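You operate a simulated robot arm through the tools that you are given. There is no shell and no other tool. Be economical: measure what you need, move in short steps, check, and stop when the job is done.

You run a simulated robot arm. Do the job below in one go: nothing can be reset, and whatever is moved stays where it is left.

## Task
Cap both stubs of the tested blue top injector and stand it in the yellow block the display names.
Fine: yellow caps from the small black pad; release the ball lever after capping.

It is judged by the outcome, as a careful person would: the job done as asked, and still so three seconds after it is handed in. It fails if anything else is knocked over, pushed out of place, dropped, spilled or broken. A push-on lid holds only when it is set on centred and level and pressed home; a screw cap is set on level and turned clockwise until tight.

## Robot
A 5-joint arm with a two-finger parallel gripper, fixed in place. Base frame: the origin is at the foot of the arm, x ahead of it, y to its left, z up. Lengths are in mm, angles in degrees, forces in N, time in s.
Its first joint turns from -66.0 to 66.0 degrees. The tool tilts only in the upright plane through the base axis and itself; it spins freely about its own axis. Payload 2.9 kg.
Tool frame: the origin (TCP) lies between the finger pads and is the grasp point; the fingertips stand 30 mm ahead of it; z points along the fingers, y is the line along which they close. The gripper opens to 110 mm. The fingers are 20 mm wide and 10 mm thick; the gripper's body (48 by 112 mm) begins 55 mm behind the TCP.
Orientation is that of the tool frame in the base frame, as a unit quaternion [w, x, y, z]. With the fingers straight down and closing along the base's y, the tool's x points along the base's -x, its y along +y and its z along -z.

## Interface
- The arm moves only by the tool arm_command. Its argument "plan" is a list that holds one entry, the list of rows, each a list of 7 numbers: the turn, a rotation vector about the tool's x, y, z in units of 5 degrees (1.0 is 5 degrees), then the shift along the tool's x, y, z in units of 20 mm (1.0 is 20 mm), then the finger opening in mm, from 0 to 110. In form: [[[rx, ry, rz, tx, ty, tz, grip], ...]]. A call has 1 to 10 rows; each row shifts and turns the commanded pose from where the row before left it, along the tool's axes as they then stand. A call with a number of a shift or a turn outside -1 to 1 is refused whole. A row lasts 0.2 s, in which the tool goes at most 50 mm and 8.6 degrees; a call with a longer step from one row to the next is refused whole, and so is a gripper value outside its range. A pose out of reach is approached as far as the arm can. The call stops where the force on the tool passes 70 N (or 10 N more than at its start, if that is more) or the arm is blocked; 0.2 s more then pass. Each finger travels about 108 mm/s and halts on what it meets, pressing with about 32 N; the grip force reading is that of the motor and also rises with nothing between the fingers. The clock runs only during rows and for 0.2 s after the last one: add rows that do not move to give the fingers time. The reply holds the time, the measured pose of the TCP, the force on the tool along the base axes, the opening and the grip force, in the units named above and with some noise.
- Cameras (640 x 400 px; columns grow to the right, rows downward): "scene" is fixed at [19.5, -463.9, 571.6]; the picture's right is [0.84, -0.54, 0.00], its down [-0.47, -0.72, -0.51] and it looks along [0.28, 0.43, -0.86] (base axes); focal length 214 px, centre (320, 200). "wrist" rides on the gripper at [-36, 0, -57] in the tool frame; the picture's right is [0.00, -1.00, 0.00], its down [0.97, 0.00, -0.24] and it looks along [0.24, 0.00, 0.97] (tool axes); focal length 218 px, centre (320, 200). There is no depth. A picture from a camera that has moved, and an enlarged one, comes with that camera's place and axes in the base frame and with its lens.
- snapshot(camera): a new picture of that camera. It takes no simulated time.
- inspect(camera, box): a new picture of the part [left, top, right, bottom] of that camera's present view, enlarged. It takes no simulated time.
- sign_off(): hands the job in; it is judged then, once.

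Go step by step. Nothing tells you positions but the pictures and the camera data: compare them with the known pose of the tool, close in by small moves and look again before you grip or let go. The budget is 120 turns and 76 pictures, counting those below and the enlarged ones. Unless the task says otherwise, let go and move clear before handing in, and close with one line.

The tools are called after "Emit:" as a command line: name --argument value ..., lists and objects as JSON in quotes. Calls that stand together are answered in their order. arm_command: Moves the arm, as the interface text tells. Its arguments: {"type":"object","properties":{"plan":{"type":"array","items":{"type":"array","items":{"type":"array","items":{"type":"number"}}}}},"required":["plan"]} The other tools are called the same way: snapshot (camera) takes a picture; inspect (camera, box) takes an enlarged picture of a part of a camera's view; sign_off () hands the job in.

At the start:

```text
time_s: 0.0
ee_pos: [400.0, 59.6, 337.8]
tcp_rot: [0.0, 0.0, 1.0, 0.0]
wrist_force: [0.0, 0.3, -0.3]
opening: 110.0
grasp_force: 0.1
```

scene: 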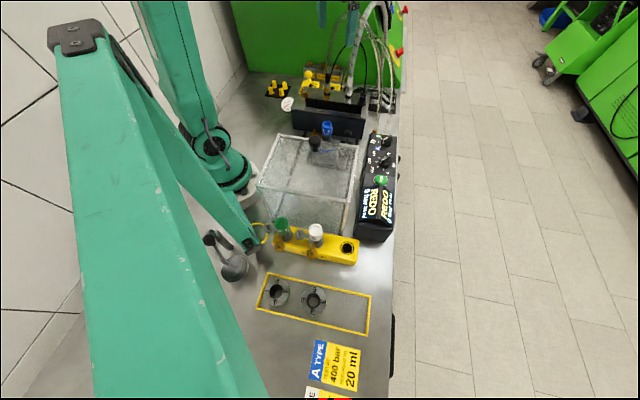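
wrist: 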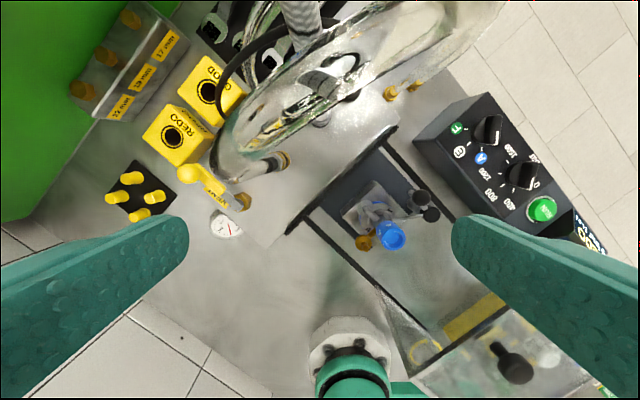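

I see a test bench with a chamber, a blue-top injector in a clamp, yellow caps on a small black pad, two yellow blocks (GOOD / REDO) and a display. I'll look closer at each first.

Emit:
inspect --camera "scene" --box '[240, 60, 420, 172]'

Emit:
inspect --camera "scene" --box '[240, 130, 420, 270]'

Emit:
inspect --camera "wrist" --box '[60, 20, 320, 250]'

Emit:
inspect --camera "wrist" --box '[300, 80, 620, 300]'

```text
3.56 times, centred on (330, 116) of scene
camera zoom: at [19.5, -463.9, 571.6], right [0.84, -0.54, 0.0], down [-0.47, -0.72, -0.51], along [0.28, 0.43, -0.86], focal length 763 px, centre (284, 499)
```

zoom: 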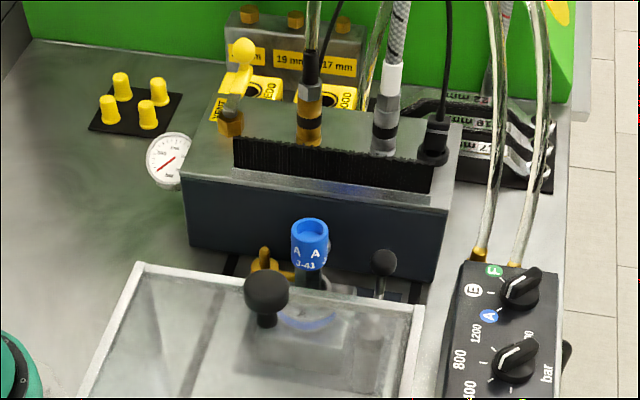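

```text
2.86 times, centred on (330, 200) of scene
camera zoom: at [19.5, -463.9, 571.6], right [0.84, -0.54, 0.0], down [-0.47, -0.72, -0.51], along [0.28, 0.43, -0.86], focal length 613 px, centre (291, 200)
```

zoom: 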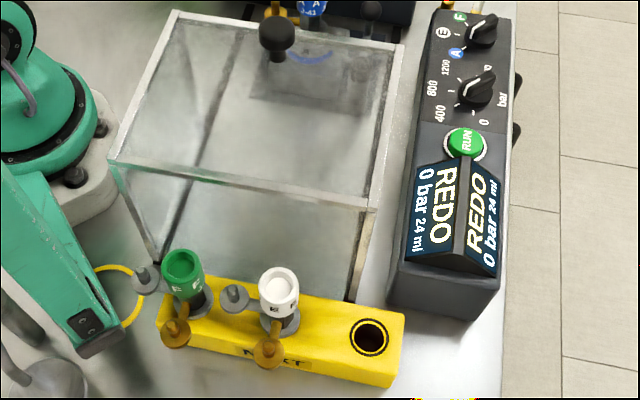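

```text
1.74 times, centred on (190, 135) of wrist
camera zoom: at [435.9, 59.9, 394.1], right [0.0, -1.0, 0.0], down [-0.97, 0.0, 0.24], along [-0.24, 0.0, -0.97], focal length 380 px, centre (546, 313)
```

zoom: 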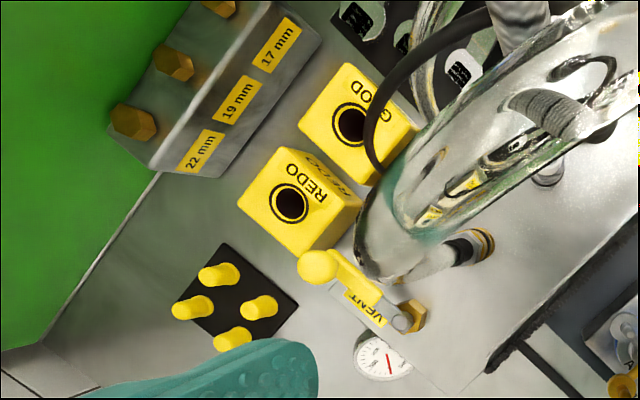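

```text
1.82 times, centred on (460, 190) of wrist
camera zoom: at [435.9, 59.9, 394.1], right [0.0, -1.0, 0.0], down [-0.97, 0.0, 0.24], along [-0.24, 0.0, -0.97], focal length 397 px, centre (66, 218)
```

zoom: 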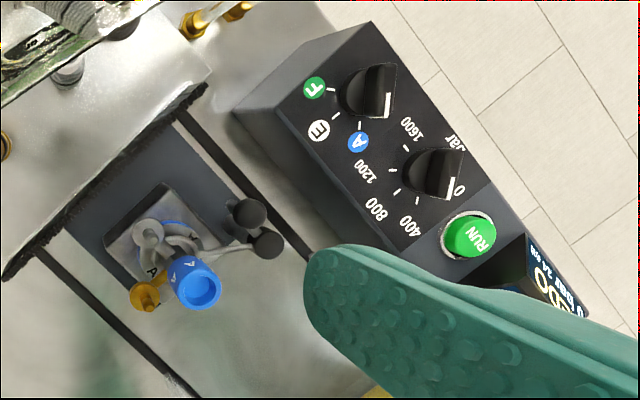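

The display says REDO. My triangulation disagrees with the nominal table height, so I'll shift the camera 100 mm toward the base for a second viewpoint.

Emit:
arm_command --plan '[[[0, 0, 0, 1, 0, 0, 110], [0, 0, 0, 1, 0, 0, 110], [0, 0, 0, 1, 0, 0, 110], [0, 0, 0, 1, 0, 0, 110], [0, 0, 0, 1, 0, 0, 110], [0, 0, 0, 0, 0, 0, 110]]]'

Emit:
snapshot --camera "wrist"

Emit:
snapshot --camera "scene"

```text
time_s: 1.4
ee_pos: [299.7, 59.3, 336.7]
tcp_rot: [-0.001, 0.0, 1.0, 0.0]
wrist_force: [0.3, 0.4, -0.2]
opening: 110.3
grasp_force: 0.2
```

```text
69 pictures are left
camera wrist: at [335.6, 60.2, 393.9], right [0.0, -1.0, 0.0], down [-0.97, 0.0, 0.24], along [-0.24, 0.0, -0.97], focal length 218 px, centre (320, 200)
```

wrist: 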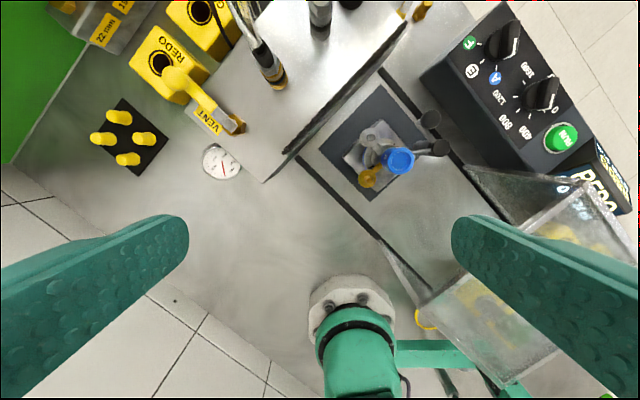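

```text
68 pictures are left
```

scene: 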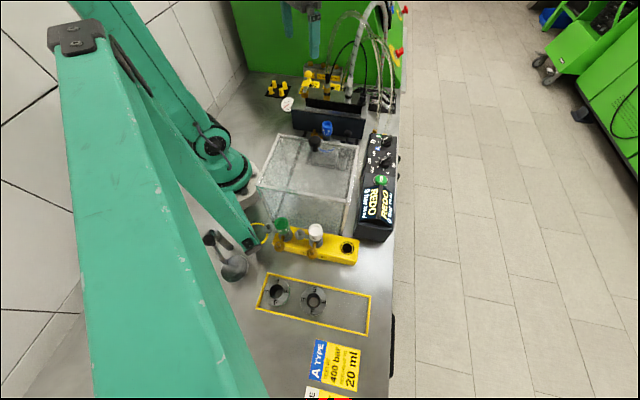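

Triangulation puts the bench top near z≈0, the pad at about (352,400), and the injector top near (320,-32,127). Now I'll move to look at the injector from close above.

Emit:
arm_command --plan '[[[0, 0, 0, -0.5, -1, 0, 110], [0, 0, 0, -0.5, -1, 0, 110], [0, 0, 0, -0.5, -1, 0, 110], [0, 0, 0, 0, -1, 0.8, 110], [0, 0, 0, 0, -0.6, 0.8, 110], [0, 0, 0, 0, 0, 0.8, 110], [0, 0, 0, 0, 0, 0.8, 110], [0, 0, 0, 0, 0, 0, 110]]]'

Emit:
snapshot --camera "wrist"

Emit:
inspect --camera "wrist" --box '[220, 100, 460, 260]'

Emit:
inspect --camera "scene" --box '[295, 110, 375, 160]'

```text
time_s: 3.2
ee_pos: [328.5, -32.4, 271.0]
tcp_rot: [-0.001, 0.0, 1.0, -0.001]
wrist_force: [-0.2, -0.3, 0.1]
opening: 110.1
grasp_force: 0.1
```

```text
67 pictures are left
camera wrist: at [364.7, -32.8, 328.8], right [0.0, -1.0, 0.0], down [-0.97, 0.0, 0.24], along [-0.24, 0.0, -0.97], focal length 218 px, centre (320, 200)
```

wrist: 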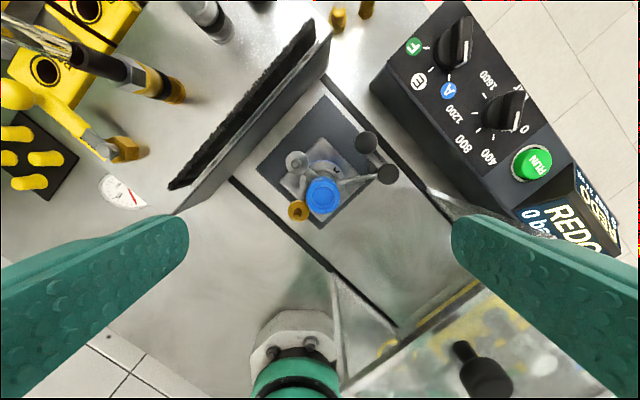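

```text
2.50 times, centred on (340, 180) of wrist
camera zoom: at [364.7, -32.8, 328.8], right [0.0, -1.0, 0.0], down [-0.97, 0.0, 0.24], along [-0.24, 0.0, -0.97], focal length 546 px, centre (270, 250)
```

zoom: 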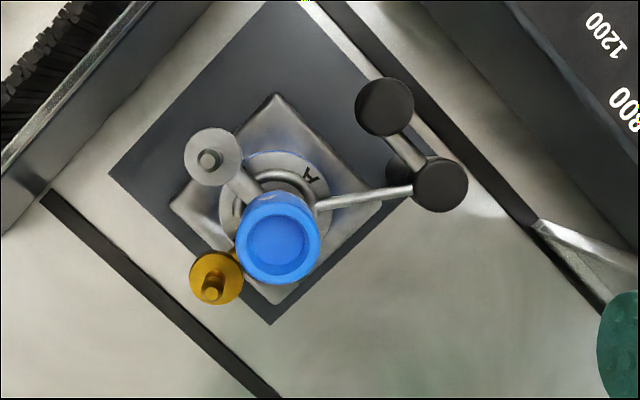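

```text
8.00 times, centred on (335, 135) of scene
camera zoom: at [19.5, -463.9, 571.6], right [0.84, -0.54, 0.0], down [-0.47, -0.72, -0.51], along [0.28, 0.43, -0.86], focal length 1716 px, centre (200, 720)
```

zoom: 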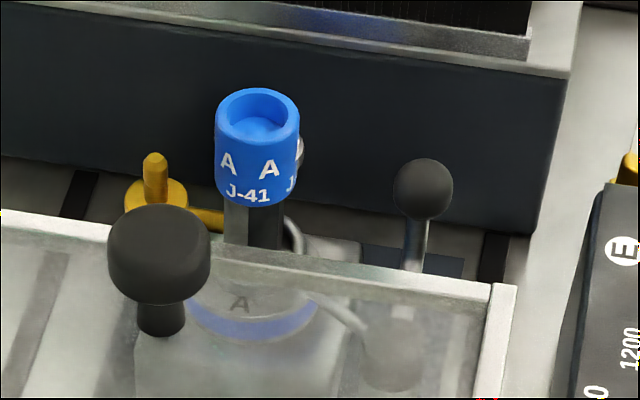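

Both stubs point straight up on discs, the caps sit rim-down, and there is a lever with black ball(s) beside the collar. I'll get an oblique view from the +y side to understand the lever and heights.

Emit:
arm_command --plan '[[[0, 0, 0, 0, 1, 0, 110], [0, 0, 0, 0, 1, 0, 110], [0, 0, 0, 0, 1, 0.5, 110], [0, 0, 0, 0, 1, 0.5, 110], [0, 0, 0, 0, 1, 1, 110], [0, 0, 0, 0, 1, 1, 110], [0, 0, 0, 0, 0, 0.5, 110], [0, 0, 0, 0, 0, 0, 110]]]'

Emit:
snapshot --camera "wrist"

Emit:
inspect --camera "wrist" --box '[380, 80, 560, 200]'

```text
time_s: 5.0
ee_pos: [330.8, 88.0, 201.7]
tcp_rot: [-0.001, 0.0, 1.0, -0.001]
wrist_force: [0.2, -0.3, 0.1]
opening: 110.3
grasp_force: 0.1
```

```text
64 pictures are left
camera wrist: at [366.0, 86.9, 258.3], right [0.0, -1.0, 0.0], down [-0.97, 0.0, 0.24], along [-0.24, 0.0, -0.97], focal length 218 px, centre (320, 200)
```

wrist: 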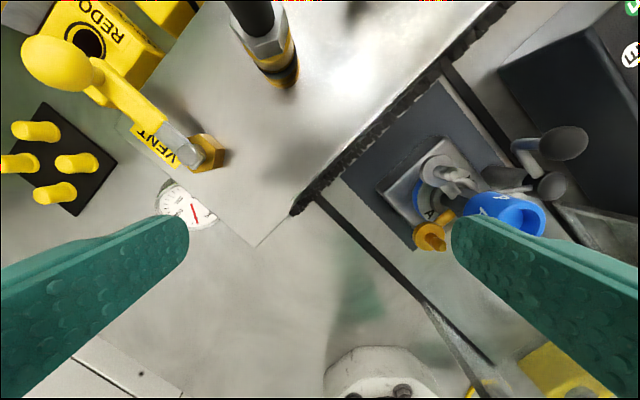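

```text
3.33 times, centred on (470, 140) of wrist
camera zoom: at [366.0, 86.9, 258.3], right [0.0, -1.0, 0.0], down [-0.97, 0.0, 0.24], along [-0.24, 0.0, -0.97], focal length 728 px, centre (-180, 400)
```

zoom: 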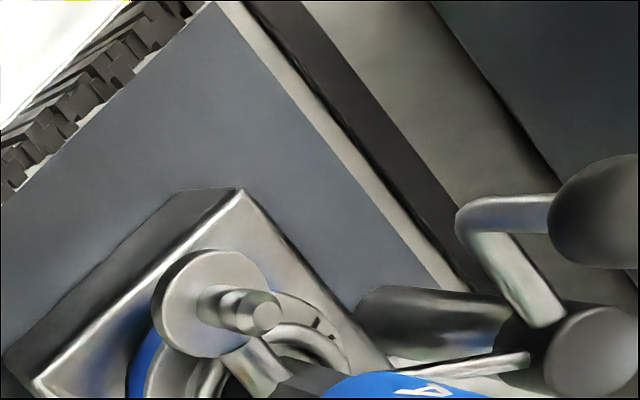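

The lever looks like a vertical post with an L-shaped ball handle and a fork finger clamping the injector collar. I'll look from right above it.

Emit:
arm_command --plan '[[[0, 0, 0, 0.5, -1, 0, 110], [0, 0, 0, 0.5, -1, 0, 110], [0, 0, 0, 0.5, -1, 0, 110], [0, 0, 0, 0.5, -1, 0, 110], [0, 0, 0, 0, -1, 0, 110], [0, 0, 0, 0, -1, 0, 110], [0, 0, 0, 0, -1, 0, 110], [0, 0, 0, 0, -1, 0, 110], [0, 0, 0, 0, 0, 0, 110]]]'

Emit:
snapshot --camera "wrist"

Emit:
inspect --camera "wrist" --box '[220, 60, 430, 200]'

```text
time_s: 7.0
ee_pos: [290.4, -72.3, 202.7]
tcp_rot: [0.0, 0.0, 1.0, -0.001]
wrist_force: [0.9, -0.6, 0.0]
opening: 109.8
grasp_force: 0.0
```

```text
62 pictures are left
camera wrist: at [326.7, -72.5, 259.8], right [0.0, -1.0, 0.0], down [-0.97, 0.0, 0.24], along [-0.24, 0.0, -0.97], focal length 218 px, centre (320, 200)
```

wrist: 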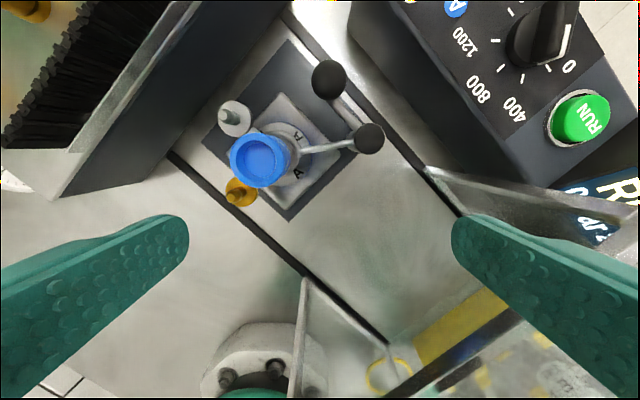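

```text
2.86 times, centred on (325, 130) of wrist
camera zoom: at [326.7, -72.5, 259.8], right [0.0, -1.0, 0.0], down [-0.97, 0.0, 0.24], along [-0.24, 0.0, -0.97], focal length 624 px, centre (306, 400)
```

zoom: 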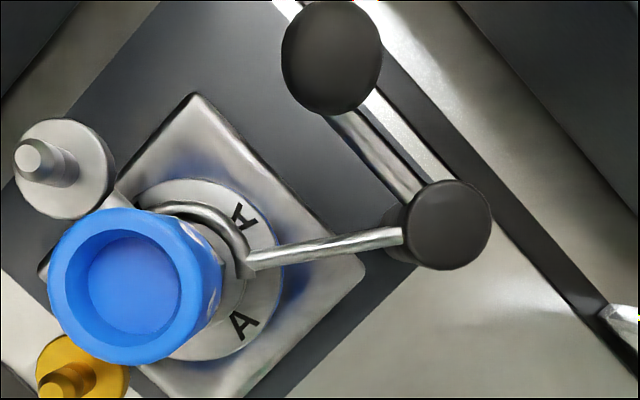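

Stub tips triangulate to about (347,-8,105) grey and (290,-8,104) brass, the injector axis to (319,-36) with its top at z≈127, the post to (332,-113), and the lever ball to (368,-78,103). Now I'll go over to the cap pad at a safe height.

Emit:
arm_command --plan '[[[0, 0, 0, 0, 1, -0.5, 110], [0, 0, 0, 0, 1, -0.5, 110], [0, 0, 0, 0, 1, -0.5, 110], [0, 0, 0, 0, 1, 0, 110], [0, 0, 0, 0, 1, 0, 110], [0, 0, 0, 0, 1, 0, 110], [0, 0, 0, 0, 1, 0, 110], [0, 0, 0, 0, 1, 0, 110], [0, 0, 0, 0, 1, 0, 110], [0, 0, 0, 0, 1, 0, 110]]]'

Emit:
arm_command --plan '[[[0, 0, 0, 0, 1, 0, 110], [0, 0, 0, 0, 1, 0, 110], [0, 0, 0, 0, 1, 0, 110], [0, 0, 0, 0, 1, 0, 110], [0, 0, 0, 0, 1, 0, 110], [0, 0, 0, 0, 1, 0, 110], [0, 0, 0, 0, 1, 0, 110], [0, 0, 0, -0.5, 1, 0.5, 110], [0, 0, 0, -0.5, 1, 0.5, 110], [0, 0, 0, 0, 0, 0, 110]]]'

Emit:
snapshot --camera "wrist"

```text
time_s: 9.2
ee_pos: [290.3, 127.7, 232.8]
tcp_rot: [0.0, 0.0, 1.0, 0.0]
wrist_force: [-0.3, 0.7, 0.1]
opening: 110.2
grasp_force: 0.1
```

```text
time_s: 11.4
ee_pos: [310.3, 308.9, 211.8]
tcp_rot: [0.0, -0.001, 1.0, 0.0]
wrist_force: [0.0, -0.8, 0.0]
opening: 110.1
grasp_force: 0.0
```

```text
60 pictures are left
camera wrist: at [345.6, 308.0, 268.3], right [0.0, -1.0, 0.0], down [-0.97, 0.0, 0.24], along [-0.24, 0.0, -0.97], focal length 218 px, centre (320, 200)
```

wrist: 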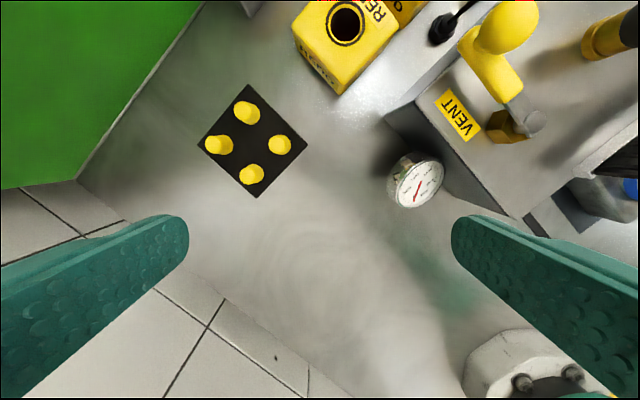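

The pad centre is near (351,390) with four caps about 50 mm apart. I'll move over the nearest cap (around (317,390)) and look closely.

Emit:
arm_command --plan '[[[0, 0, 0, 0, 1, 0.5, 80], [0, 0, 0, 0, 1, 0.5, 80], [0, 0, 0, -0.3, 1, 0.5, 80], [0, 0, 0, 0, 1, 1, 80], [0, 0, 0, 0, 0, 1, 80], [0, 0, 0, 0, 0, 0.5, 80], [0, 0, 0, 0, 0, 0, 80]]]'

Emit:
snapshot --camera "wrist"

Emit:
inspect --camera "wrist" --box '[200, 50, 440, 200]'

```text
time_s: 13.0
ee_pos: [317.1, 390.1, 133.0]
tcp_rot: [0.001, 0.0, 1.0, 0.0]
wrist_force: [-0.7, -1.1, -0.2]
opening: 80.0
grasp_force: 0.0
```

```text
59 pictures are left
camera wrist: at [351.6, 389.0, 189.4], right [0.0, -1.0, 0.0], down [-0.97, 0.0, 0.24], along [-0.24, 0.0, -0.97], focal length 218 px, centre (320, 200)
```

wrist: 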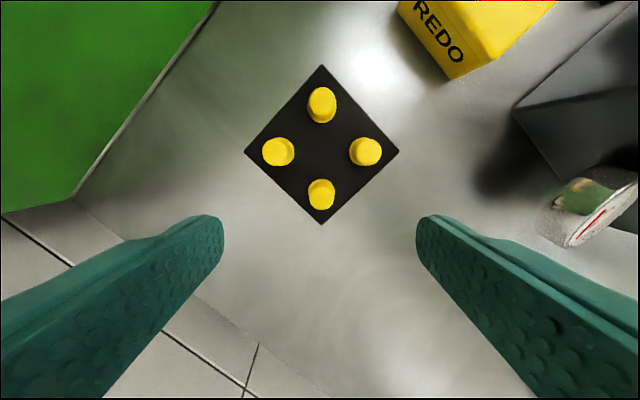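

```text
2.67 times, centred on (320, 125) of wrist
camera zoom: at [351.6, 389.0, 189.4], right [0.0, -1.0, 0.0], down [-0.97, 0.0, 0.24], along [-0.24, 0.0, -0.97], focal length 582 px, centre (320, 400)
```

zoom: 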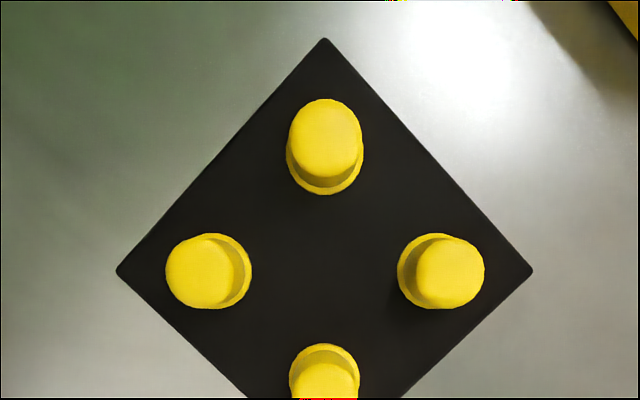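

The pad centre is right under the camera and the near cap is within ~1 mm of the TCP line. I'll lower part-way and check.

Emit:
arm_command --plan '[[[0, 0, 0, 0, -0.06, 0.8, 60], [0, 0, 0, 0, 0, 0.8, 60], [0, 0, 0, 0, 0, 0.8, 60], [0, 0, 0, 0, 0, 0.8, 60], [0, 0, 0, 0, 0, 0, 60]]]'

Emit:
snapshot --camera "wrist"

```text
time_s: 14.2
ee_pos: [315.1, 388.9, 69.7]
tcp_rot: [0.0, 0.001, 1.0, -0.001]
wrist_force: [0.4, 0.0, 0.8]
opening: 60.2
grasp_force: 0.0
```

```text
57 pictures are left
camera wrist: at [351.1, 388.1, 125.8], right [0.0, -1.0, 0.0], down [-0.97, 0.0, 0.24], along [-0.24, 0.0, -0.97], focal length 218 px, centre (320, 200)
```

wrist: 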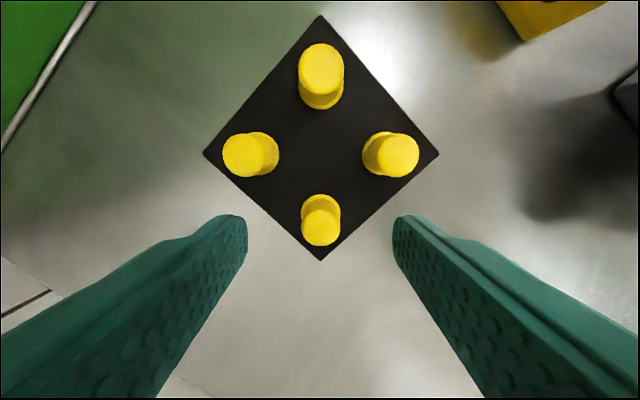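

The cap is centred between the fingers, about 22 mm tall with its top at z≈26. Now lower so the tips reach z≈13 and close.

Emit:
arm_command --plan '[[[0, 0, 0, 0.08, 0, 0.7, 60], [0, 0, 0, 0, 0, 0.6, 60], [0, 0, 0, 0, 0, 0, 40], [0, 0, 0, 0, 0, 0, 10], [0, 0, 0, 0, 0, 0, 10], [0, 0, 0, 0, 0, 0, 10]]]'

Emit:
snapshot --camera "wrist"

```text
time_s: 15.6
ee_pos: [315.6, 387.0, 43.1]
tcp_rot: [0.0, 0.0, 1.0, 0.0]
wrist_force: [0.5, -0.2, -0.3]
opening: 18.1
grasp_force: 31.7
```

```text
56 pictures are left
camera wrist: at [351.0, 387.1, 100.2], right [0.0, -1.0, 0.0], down [-0.97, 0.0, 0.24], along [-0.24, 0.0, -0.97], focal length 218 px, centre (320, 200)
```

wrist: 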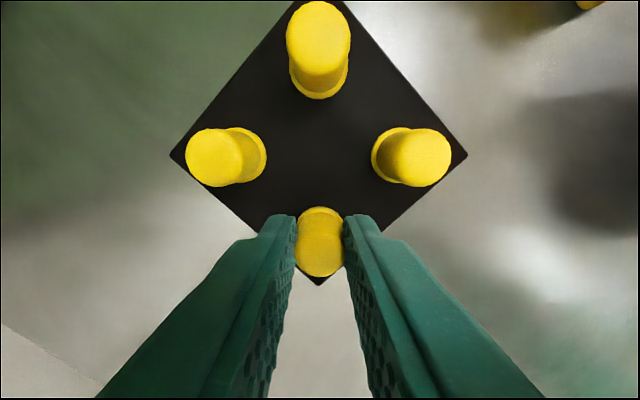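

Cap gripped (18 mm). Lift and carry toward the grey stub at safe height.

Emit:
arm_command --plan '[[[0, 0, 0, 0, 0, -0.5, 10], [0, 0, 0, 0, 0, -1, 10], [0, 0, 0, 0, 0, -1, 10], [0, 0, 0, 0, 0, -1, 10], [0, 0, 0, 0, 0, -1, 10], [0, 0, 0, 0, 0, -1, 10], [0, 0, 0, 0, 0, -1, 10], [0, 0, 0, 0, 0, -1, 10], [0, 0, 0, 0, -1, -1, 10], [0, 0, 0, 0, -1, -1, 10]]]'

Emit:
arm_command --plan '[[[0, 0, 0, 0, -1, 0, 10], [0, 0, 0, 0, -1, 0, 10], [0, 0, 0, 0, -1, 0, 10], [0, 0, 0, 0, -1, 0, 10], [0, 0, 0, 0, -1, 0, 10], [0, 0, 0, 0, -1, 0, 10], [0, 0, 0, 0, -1, 0, 10], [0, 0, 0, 0, -1, 0, 10], [0, 0, 0, 0, -1, 0, 10], [0, 0, 0, 0, -1, 0, 10]]]'

Emit:
snapshot --camera "wrist"

```text
time_s: 17.8
ee_pos: [314.5, 348.0, 231.7]
tcp_rot: [0.0, -0.001, 1.0, 0.0]
wrist_force: [-0.2, -0.6, 0.3]
opening: 18.1
grasp_force: 31.4
```

```text
time_s: 20.0
ee_pos: [313.4, 146.9, 233.5]
tcp_rot: [0.0, 0.0, 1.0, 0.0]
wrist_force: [-0.8, 0.2, 0.0]
opening: 17.5
grasp_force: 32.1
```

```text
55 pictures are left
camera wrist: at [349.8, 146.6, 290.0], right [0.0, -1.0, 0.0], down [-0.97, 0.0, 0.24], along [-0.24, 0.0, -0.97], focal length 218 px, centre (320, 200)
```

wrist: 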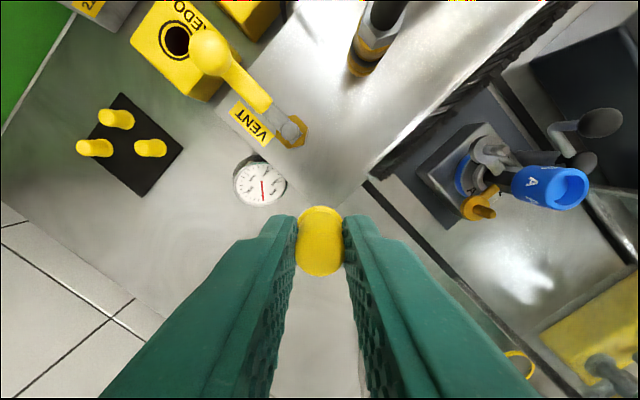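

Cap held well. Move above the grey stub, then spin 45° so the fingers stay tangential to the injector.

Emit:
arm_command --plan '[[[0, 0, 0, 0, -1, 0, 10], [0, 0, 0, 0, -1, 0, 10], [0, 0, 0, 0, -1, 0, 10], [0, 0, 0, 0, -1, 0, 10], [0, 0, 0, -0.4, -1, 0, 10], [0, 0, 0, -0.4, -1, 0, 10], [0, 0, 0, -0.4, -1, 0, 10], [0, 0, 0, -0.52, -0.65, 0, 10], [0, 0, 0, 0, 0, 0, 10]]]'

Emit:
arm_command --plan '[[[0, 0, -1, 0, 0, 0.3, 10], [0, 0, -1, 0, 0, 0.3, 10], [0, 0, -1, 0, 0, 0.3, 10], [0, 0, -1, 0, 0, 0.3, 10], [0, 0, -1, 0, 0, 0.3, 10], [0, 0, -1, 0, 0, 0.3, 10], [0, 0, -1, 0, 0, 0.3, 10], [0, 0, -1, 0, 0, 0.3, 10], [0, 0, -1, 0, 0, 0.2, 10], [0, 0, 0, 0, 0, 0, 10]]]'

Emit:
snapshot --camera "wrist"

Emit:
inspect --camera "scene" --box '[290, 80, 386, 140]'

```text
time_s: 22.0
ee_pos: [348.8, -6.4, 233.4]
tcp_rot: [0.001, -0.001, 1.0, 0.0]
wrist_force: [-0.7, 0.2, -0.2]
opening: 17.7
grasp_force: 31.6
```

```text
time_s: 24.2
ee_pos: [348.9, -6.4, 181.8]
tcp_rot: [0.0, -0.384, 0.923, 0.0]
wrist_force: [-0.9, 0.9, -1.6]
opening: 17.8
grasp_force: 32.4
```

```text
54 pictures are left
camera wrist: at [373.8, 18.9, 238.3], right [0.71, -0.71, 0.0], down [-0.69, -0.69, 0.24], along [-0.17, -0.17, -0.97], focal length 218 px, centre (320, 200)
```

wrist: 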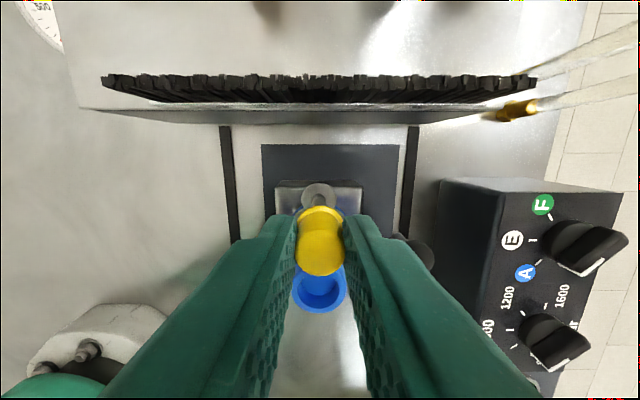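

```text
6.67 times, centred on (338, 110) of scene
camera zoom: at [19.5, -463.9, 571.6], right [0.84, -0.54, 0.0], down [-0.47, -0.72, -0.51], along [0.28, 0.43, -0.86], focal length 1430 px, centre (200, 800)
```

zoom: 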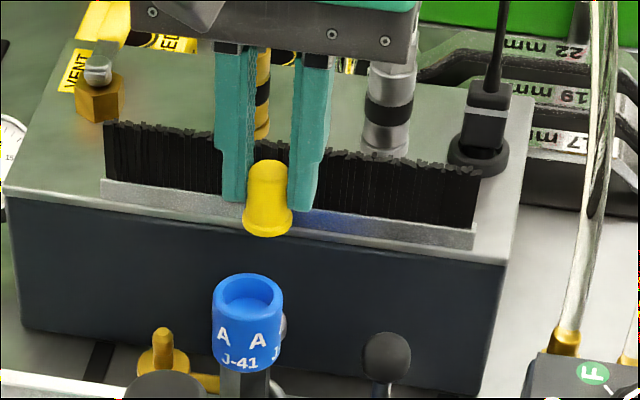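

The picture is now aligned with the machine axes, with the grey disc just peeking out beyond the cap. Zooming for alignment.

Emit:
inspect --camera "wrist" --box '[260, 160, 380, 320]'

```text
2.50 times, centred on (320, 240) of wrist
camera zoom: at [373.8, 18.9, 238.3], right [0.71, -0.71, 0.0], down [-0.69, -0.69, 0.24], along [-0.17, -0.17, -0.97], focal length 546 px, centre (320, 100)
```

zoom: 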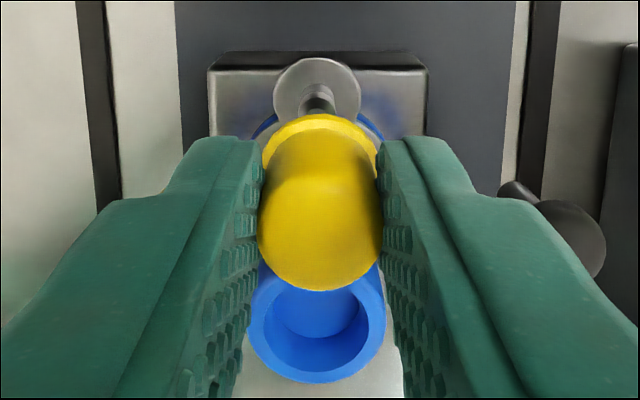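

The cap and stub align to within about 1 mm; I'll shift 1 mm sideways, and lower to just above the peg tip.

Emit:
arm_command --plan '[[[0, 0, 0, 0.02, 0.045, 0.5, 10], [0, 0, 0, 0, 0, 0.5, 10], [0, 0, 0, 0, 0, 0.5, 10], [0, 0, 0, 0, 0, 0, 10]]]'

Emit:
inspect --camera "wrist" --box '[260, 160, 380, 320]'

Emit:
inspect --camera "scene" --box '[304, 90, 368, 140]'

```text
time_s: 25.2
ee_pos: [348.3, -5.5, 152.1]
tcp_rot: [0.0, -0.383, 0.924, 0.0]
wrist_force: [-0.4, -0.4, -0.1]
opening: 17.9
grasp_force: 32.3
```

```text
2.50 times, centred on (320, 240) of wrist
camera zoom: at [373.9, 19.4, 207.8], right [0.71, -0.71, 0.0], down [-0.69, -0.69, 0.24], along [-0.17, -0.17, -0.97], focal length 546 px, centre (320, 100)
```

zoom: 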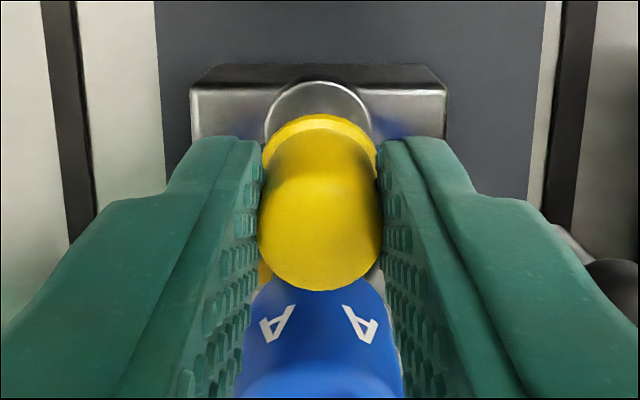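

```text
8.00 times, centred on (336, 115) of scene
camera zoom: at [19.5, -463.9, 571.6], right [0.84, -0.54, 0.0], down [-0.47, -0.72, -0.51], along [0.28, 0.43, -0.86], focal length 1716 px, centre (192, 880)
```

zoom: 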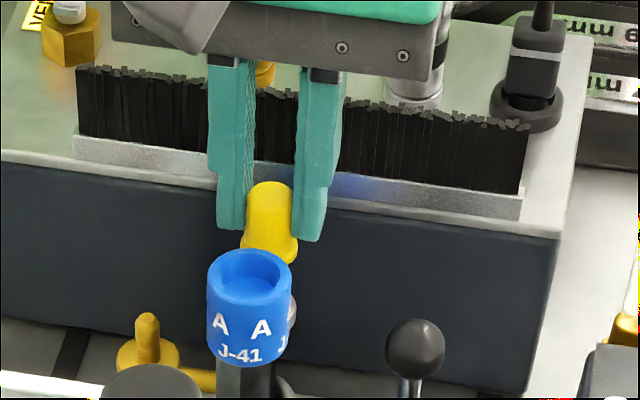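

Small correction of +1.3 mm radially, then lower gently over the peg, watching the force.

Emit:
arm_command --plan '[[[0, 0, 0, 0.065, 0.02, 0, 10], [0, 0, 0, 0, 0, 0.3, 10], [0, 0, 0, 0, 0, 0.3, 10], [0, 0, 0, 0, 0, 0.2, 10], [0, 0, 0, 0, 0, 0, 10]]]'

Emit:
inspect --camera "wrist" --box '[260, 160, 380, 320]'

```text
time_s: 26.4
ee_pos: [345.9, -6.8, 134.4]
tcp_rot: [0.001, -0.383, 0.924, 0.0]
wrist_force: [0.1, -0.2, -0.2]
opening: 17.8
grasp_force: 31.3
```

```text
2.50 times, centred on (320, 240) of wrist
camera zoom: at [372.1, 18.6, 191.7], right [0.71, -0.71, 0.0], down [-0.69, -0.69, 0.24], along [-0.17, -0.17, -0.97], focal length 546 px, centre (320, 100)
```

zoom: 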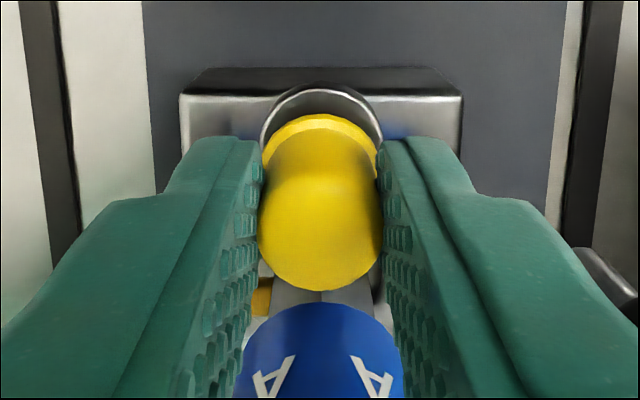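

No contact force and the discs look concentric. Continue down to seat and press.

Emit:
arm_command --plan '[[[0, 0, 0, 0, 0, 0.25, 10], [0, 0, 0, 0, 0, 0.25, 10], [0, 0, 0, 0, 0, 0.2, 10], [0, 0, 0, 0, 0, 0, 10]]]'

Emit:
inspect --camera "wrist" --box '[260, 160, 380, 320]'

```text
time_s: 27.4
ee_pos: [346.7, -5.5, 121.9]
tcp_rot: [0.001, -0.383, 0.924, 0.0]
wrist_force: [-5.7, 7.5, 28.5]
opening: 17.8
grasp_force: 31.7
```

```text
2.50 times, centred on (320, 240) of wrist
camera zoom: at [371.9, 18.8, 178.9], right [0.71, -0.71, 0.0], down [-0.69, -0.69, 0.24], along [-0.17, -0.17, -0.97], focal length 546 px, centre (320, 100)
```

zoom: 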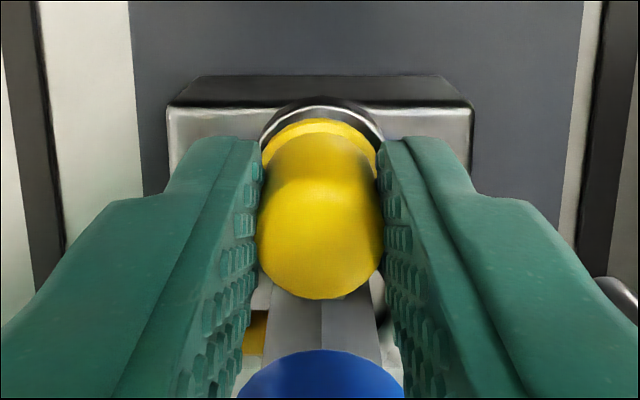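

Firm contact at 28 N, about where seating is expected. Press a bit more and see whether it advances.

Emit:
arm_command --plan '[[[0, 0, 0, 0, 0, 0.1, 10], [0, 0, 0, 0, 0, 0.1, 10], [0, 0, 0, 0, 0, 0, 10]]]'

Emit:
inspect --camera "wrist" --box '[260, 160, 380, 320]'

```text
time_s: 28.2
ee_pos: [346.3, -7.2, 117.5]
tcp_rot: [0.001, -0.383, 0.924, -0.001]
wrist_force: [-2.5, 3.6, 25.9]
opening: 17.8
grasp_force: 31.9
```

```text
2.50 times, centred on (320, 240) of wrist
camera zoom: at [372.1, 18.1, 174.4], right [0.71, -0.71, 0.0], down [-0.69, -0.69, 0.24], along [-0.17, -0.17, -0.97], focal length 546 px, centre (320, 100)
```

zoom: 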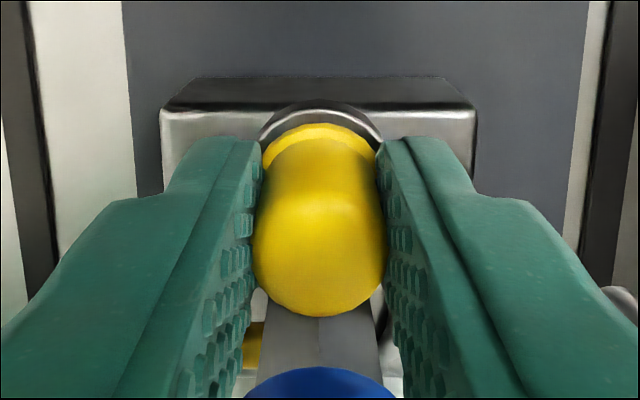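

The fingers slipped on the cap at ~28 N, so I'll release, rise, and look at how it sits before pressing from above.

Emit:
arm_command --plan '[[[0, 0, 0, 0, 0, -0.1, 40], [0, 0, 0, 0, 0, 0, 40], [0, 0, 0, 0, 0, -0.8, 40], [0, 0, 0, 0, 0, -0.8, 40], [0, 0, 0, 0, 0, -0.8, 40], [0, 0, 0, 0, 0, 0, 40]]]'

Emit:
inspect --camera "wrist" --box '[240, 140, 400, 260]'

Emit:
inspect --camera "scene" --box '[304, 90, 368, 140]'

```text
time_s: 29.6
ee_pos: [346.9, -6.1, 167.1]
tcp_rot: [-0.001, -0.383, 0.924, -0.001]
wrist_force: [-0.1, -0.1, 0.0]
opening: 40.2
grasp_force: 0.1
```

```text
3.33 times, centred on (320, 200) of wrist
camera zoom: at [372.2, 18.7, 224.5], right [0.71, -0.71, 0.0], down [-0.69, -0.69, 0.24], along [-0.17, -0.17, -0.97], focal length 728 px, centre (320, 200)
```

zoom: 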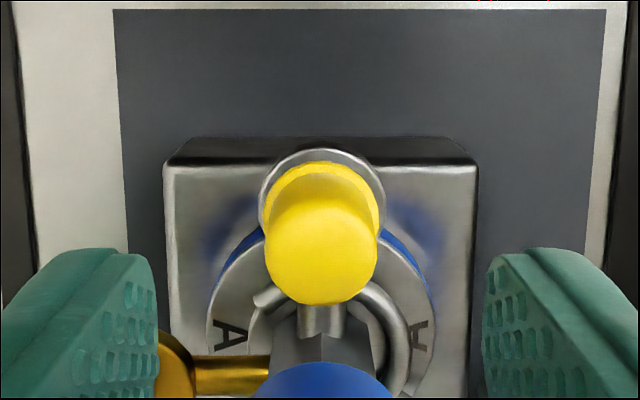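

```text
8.00 times, centred on (336, 115) of scene
camera zoom: at [19.5, -463.9, 571.6], right [0.84, -0.54, 0.0], down [-0.47, -0.72, -0.51], along [0.28, 0.43, -0.86], focal length 1716 px, centre (192, 880)
```

zoom: 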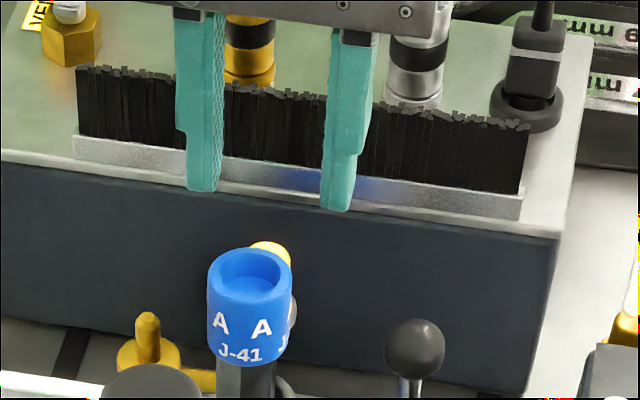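

The cap sits centred on the peg; now close the fingers and press on its top with the fingertips.

Emit:
arm_command --plan '[[[0, 0, 0, 0.08, 0, 0, 0], [0, 0, 0, 0, 0, 0.5, 0], [0, 0, 0, 0, 0, 0.5, 0], [0, 0, 0, 0, 0, 0.3, 0], [0, 0, 0, 0, 0, 0.15, 0], [0, 0, 0, 0, 0, 0.1, 0], [0, 0, 0, 0, 0, 0.1, 0], [0, 0, 0, 0, 0, 0, 0]]]'

```text
time_s: 31.2
ee_pos: [349.1, -6.3, 139.8]
tcp_rot: [0.005, -0.383, 0.924, -0.002]
wrist_force: [-6.1, 0.4, 17.3]
opening: 0.0
grasp_force: 32.5
stopped in row 7: the force on the tool passed its limit (the readings are from after the stop); the commanded pose is now the measured one
```

The force limit tripped at tip height ≈108–110. Check the cap.

Emit:
arm_command --plan '[[[0, 0, 0, 0, 0, -0.5, 0], [0, 0, 0, 0, 0, -0.8, 40], [0, 0, 0, 0, 0, -0.1, 40], [0, 0, 0, 0, 0, 0, 40]]]'

Emit:
inspect --camera "wrist" --box '[240, 140, 400, 260]'

```text
time_s: 32.2
ee_pos: [346.4, -6.9, 166.9]
tcp_rot: [0.004, -0.383, 0.924, -0.002]
wrist_force: [0.0, -0.6, 0.4]
opening: 40.0
grasp_force: 0.0
```

```text
3.33 times, centred on (320, 200) of wrist
camera zoom: at [372.8, 17.5, 223.6], right [0.71, -0.71, 0.01], down [-0.69, -0.69, 0.23], along [-0.16, -0.17, -0.97], focal length 728 px, centre (320, 200)
```

zoom: 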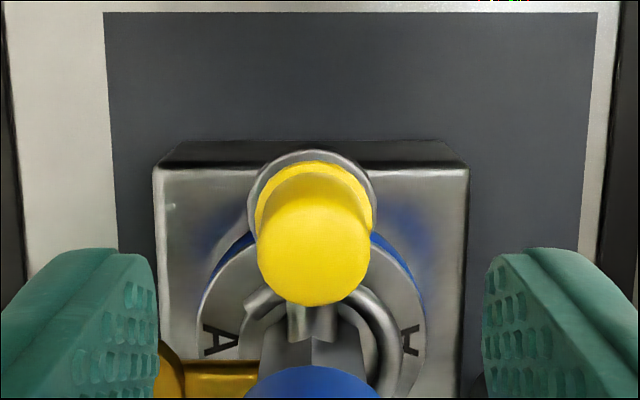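

The cap is concentric and didn't move under >70 N, so it looks home; I'll verify from another angle later. Now rise, spin back and go fetch the second cap.

Emit:
arm_command --plan '[[[-0.11, 0, 0, 0, 0, -0.9, 60], [0, 0, 1, 0, 0, -0.5, 60], [0, 0, 1, 0, 0, -0.5, 60], [0, 0, 1, 0, 0, -0.5, 60], [0, 0, 1, 0, 0, -0.4, 60], [0, 0, 1, 0, 0, -0.4, 60], [0, 0, 1, 0, 0, 0, 60], [0, 0, 1, 0, 0, 0, 60], [0, 0, 1, 0, 0, 0, 60], [0, 0, 1, 0, 0, 0, 60]]]'

Emit:
arm_command --plan '[[[0, 0, 0, 0.6, 1, 0, 60], [0, 0, 0, 0.6, 1, 0, 60], [0, 0, 0, 0.5, 1, 0, 60], [0, 0, 0, 0, 1, 0, 60], [0, 0, 0, 0, 1, 0, 60], [0, 0, 0, 0, 1, 0, 60], [0, 0, 0, 0, 1, 0, 60], [0, 0, 0, 0, 1, 0, 60], [0, 0, 0, 0, 1, 0, 60], [0, 0, 0, 0, 1, 0, 60]]]'

Emit:
arm_command --plan '[[[0, 0, 0, 0, 1, 0, 60], [0, 0, 0, 0, 1, 0, 60], [0, 0, 0, 0, 1, 0, 60], [0, 0, 0, 0, 1, 0, 60], [0, 0, 0, 0, 1, 0, 60], [0, 0, 0, -0.6, 1, 0.5, 60], [0, 0, 0, -0.6, 1, 0.5, 60], [0, 0, 0, -0.5, 1, 0.8, 60], [0, 0, 0, 0, 0, 0.8, 60], [0, 0, 0, 0, 0, 0, 60]]]'

Emit:
snapshot --camera "wrist"

```text
time_s: 34.4
ee_pos: [348.3, -7.1, 231.1]
tcp_rot: [0.001, 0.0, 1.0, 0.0]
wrist_force: [0.3, -0.5, -0.8]
opening: 59.9
grasp_force: 0.1
```

```text
time_s: 36.6
ee_pos: [312.9, 193.3, 231.3]
tcp_rot: [0.002, -0.001, 1.0, 0.001]
wrist_force: [-0.4, 0.3, -0.4]
opening: 60.0
grasp_force: 0.0
```

```text
time_s: 38.8
ee_pos: [347.3, 352.5, 180.9]
tcp_rot: [0.001, 0.0, 1.0, 0.003]
wrist_force: [-0.1, -0.8, -0.1]
opening: 60.0
grasp_force: 0.0
```

```text
43 pictures are left
camera wrist: at [382.6, 352.2, 237.5], right [0.0, -1.0, 0.0], down [-0.97, 0.0, 0.24], along [-0.24, 0.0, -0.97], focal length 218 px, centre (320, 200)
```

wrist: 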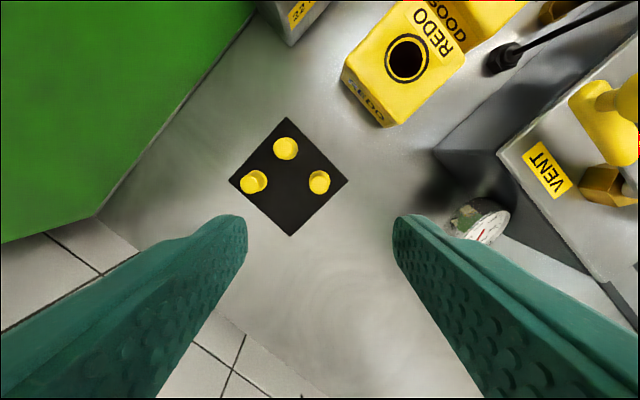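

The right cap is straight below the TCP. Descend and grip it.

Emit:
arm_command --plan '[[[0, 0, 0, -0.03, 0, 1, 60], [0, 0, 0, 0, 0, 1, 60], [0, 0, 0, 0, 0, 1, 60], [0, 0, 0, 0, 0, 1, 60], [0, 0, 0, 0, 0, 1, 60], [0, 0, 0, 0, 0, 0.6, 60], [0, 0, 0, 0, 0, 0, 60]]]'

Emit:
snapshot --camera "wrist"

```text
time_s: 40.4
ee_pos: [347.2, 353.7, 68.5]
tcp_rot: [0.002, -0.002, 1.0, 0.001]
wrist_force: [-0.6, 0.3, -0.2]
opening: 59.9
grasp_force: 0.1
```

```text
42 pictures are left
camera wrist: at [383.6, 353.2, 125.0], right [0.0, -1.0, 0.0], down [-0.97, 0.0, 0.24], along [-0.24, 0.0, -0.97], focal length 218 px, centre (320, 200)
```

wrist: 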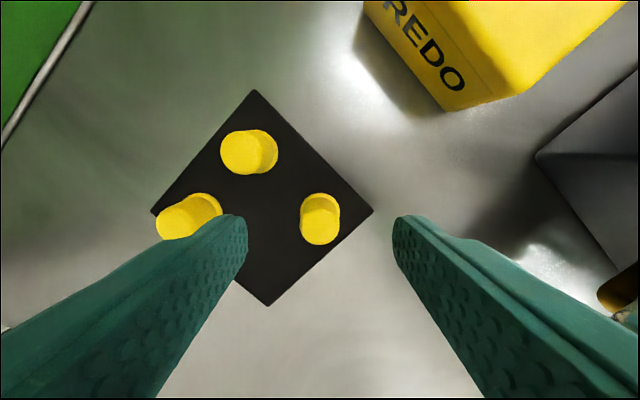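

Same geometry as before; lower 26 mm and grip.

Emit:
arm_command --plan '[[[0, 0, 0, 0.1, 0, 0.7, 60], [0, 0, 0, 0, 0, 0.5, 60], [0, 0, 0, 0, 0, 0, 40], [0, 0, 0, 0, 0, 0, 10], [0, 0, 0, 0, 0, 0, 10], [0, 0, 0, 0, 0, 0, 10]]]'

Emit:
arm_command --plan '[[[0, 0, 0, 0, 0, -0.5, 10], [0, 0, 0, 0, 0, -1, 10], [0, 0, 0, 0, 0, -1, 10], [0, 0, 0, 0, 0, -1, 10], [0, 0, 0, 0, 0, -1, 10], [0, 0, 0, 0, 0, -1, 10], [0, 0, 0, 0, 0, -1, 10], [0, 0, 0, 0, 0, -1, 10], [0, 0, 0, 0.5, 0, -1, 10], [0, 0, 0, 0.5, 0, -1, 10]]]'

Emit:
snapshot --camera "wrist"

```text
time_s: 41.8
ee_pos: [346.6, 353.3, 44.4]
tcp_rot: [0.002, -0.001, 1.0, 0.002]
wrist_force: [0.2, 0.0, -0.8]
opening: 17.9
grasp_force: 31.8
```

```text
time_s: 44.0
ee_pos: [326.2, 352.0, 234.7]
tcp_rot: [0.002, 0.0, 1.0, 0.002]
wrist_force: [-0.1, 0.3, 0.3]
opening: 18.0
grasp_force: 31.9
```

```text
41 pictures are left
camera wrist: at [362.1, 350.7, 292.0], right [0.0, -1.0, 0.0], down [-0.97, 0.0, 0.24], along [-0.24, 0.0, -0.97], focal length 218 px, centre (320, 200)
```

wrist: 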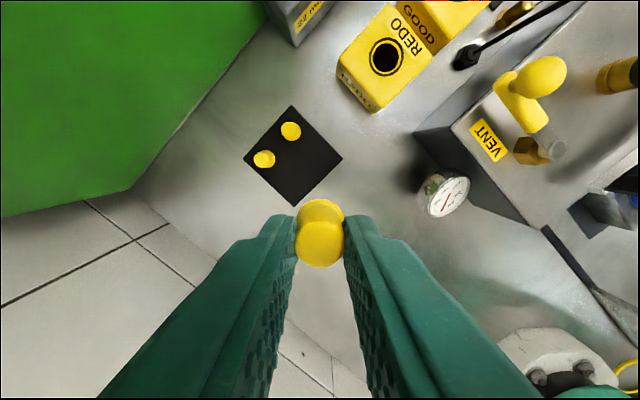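

Second cap held. Carry it over to the brass stub side and spin the other way.

Emit:
arm_command --plan '[[[0, 0, 0, 0.4, -1, 0, 10], [0, 0, 0, 0.4, -1, 0, 10], [0, 0, 0, 0.4, -1, 0, 10], [0, 0, 0, 0.4, -1, 0, 10], [0, 0, 0, 0.2, -1, 0, 10], [0, 0, 0, 0, -1, 0, 10], [0, 0, 0, 0, -1, 0, 10], [0, 0, 0, 0, -1, 0, 10], [0, 0, 0, 0, -1, 0, 10], [0, 0, 0, 0, -1, 0, 10]]]'

Emit:
arm_command --plan '[[[0, 0, 0, 0, -1, 0, 10], [0, 0, 0, 0, -1, 0, 10], [0, 0, 0, 0, -1, 0, 10], [0, 0, 0, 0, -1, 0, 10], [0, 0, 0, 0, -1, 0, 10], [0, 0, 0, 0, -1, 0, 10], [0, 0, 0, 0, -1, 0, 10], [0, 0, 0, 0, -0.95, 0, 10], [0, 0, 0, 0, 0, 0, 10]]]'

Emit:
arm_command --plan '[[[0, 0, 1, 0, 0, 0.3, 10], [0, 0, 1, 0, 0, 0.3, 10], [0, 0, 1, 0, 0, 0.3, 10], [0, 0, 1, 0, 0, 0.3, 10], [0, 0, 1, 0, 0, 0.3, 10], [0, 0, 1, 0, 0, 0.3, 10], [0, 0, 1, 0, 0, 0.3, 10], [0, 0, 1, 0, 0, 0.3, 10], [0, 0, 1, 0, 0, 0.2, 10], [0, 0, 0, 0, 0, 0, 10]]]'

Emit:
snapshot --camera "wrist"

Emit:
inspect --camera "wrist" --box '[260, 140, 380, 300]'

```text
time_s: 46.2
ee_pos: [290.6, 152.1, 234.3]
tcp_rot: [0.001, -0.001, 1.0, 0.002]
wrist_force: [-0.2, 0.1, -0.1]
opening: 17.7
grasp_force: 31.8
```

```text
time_s: 48.2
ee_pos: [289.5, -7.0, 232.5]
tcp_rot: [0.001, -0.001, 1.0, 0.0]
wrist_force: [0.1, -0.6, 0.1]
opening: 17.5
grasp_force: 31.5
```

```text
time_s: 50.4
ee_pos: [289.2, -6.4, 180.0]
tcp_rot: [0.001, 0.383, 0.924, 0.0]
wrist_force: [0.1, 0.4, -0.4]
opening: 17.6
grasp_force: 32.0
```

```text
40 pictures are left
camera wrist: at [315.3, -31.6, 237.6], right [-0.71, -0.71, 0.0], down [-0.69, 0.69, 0.24], along [-0.17, 0.17, -0.97], focal length 218 px, centre (320, 200)
```

wrist: 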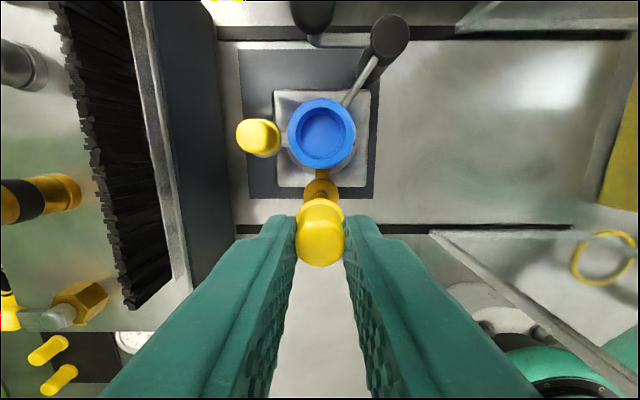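

```text
2.50 times, centred on (320, 220) of wrist
camera zoom: at [315.3, -31.6, 237.6], right [-0.71, -0.71, 0.0], down [-0.69, 0.69, 0.24], along [-0.17, 0.17, -0.97], focal length 546 px, centre (320, 150)
```

zoom: 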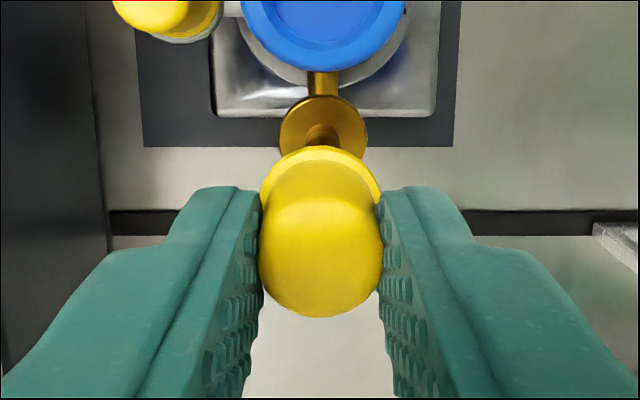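

Cap and brass stub are nearly aligned; shift ~0.8 mm and lower to just above the peg.

Emit:
arm_command --plan '[[[0, 0, 0, 0.025, -0.04, 0.5, 10], [0, 0, 0, 0, 0, 0.5, 10], [0, 0, 0, 0, 0, 0.5, 10], [0, 0, 0, 0, 0, 0, 10]]]'

Emit:
inspect --camera "wrist" --box '[260, 140, 380, 300]'

Emit:
inspect --camera "scene" --box '[296, 100, 360, 150]'

```text
time_s: 51.4
ee_pos: [289.8, -5.6, 150.0]
tcp_rot: [0.0, 0.382, 0.924, 0.001]
wrist_force: [-0.4, -0.3, 0.3]
opening: 18.0
grasp_force: 31.7
```

```text
2.50 times, centred on (320, 220) of wrist
camera zoom: at [314.1, -31.8, 206.8], right [-0.71, -0.71, 0.0], down [-0.69, 0.69, 0.24], along [-0.17, 0.17, -0.97], focal length 546 px, centre (320, 150)
```

zoom: 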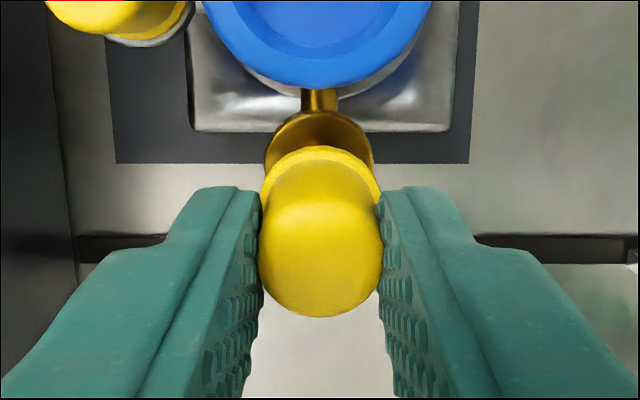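

```text
8.00 times, centred on (328, 125) of scene
camera zoom: at [19.5, -463.9, 571.6], right [0.84, -0.54, 0.0], down [-0.47, -0.72, -0.51], along [0.28, 0.43, -0.86], focal length 1716 px, centre (256, 800)
```

zoom: 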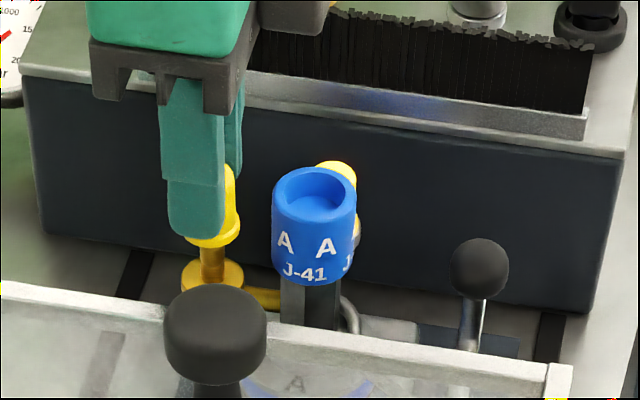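

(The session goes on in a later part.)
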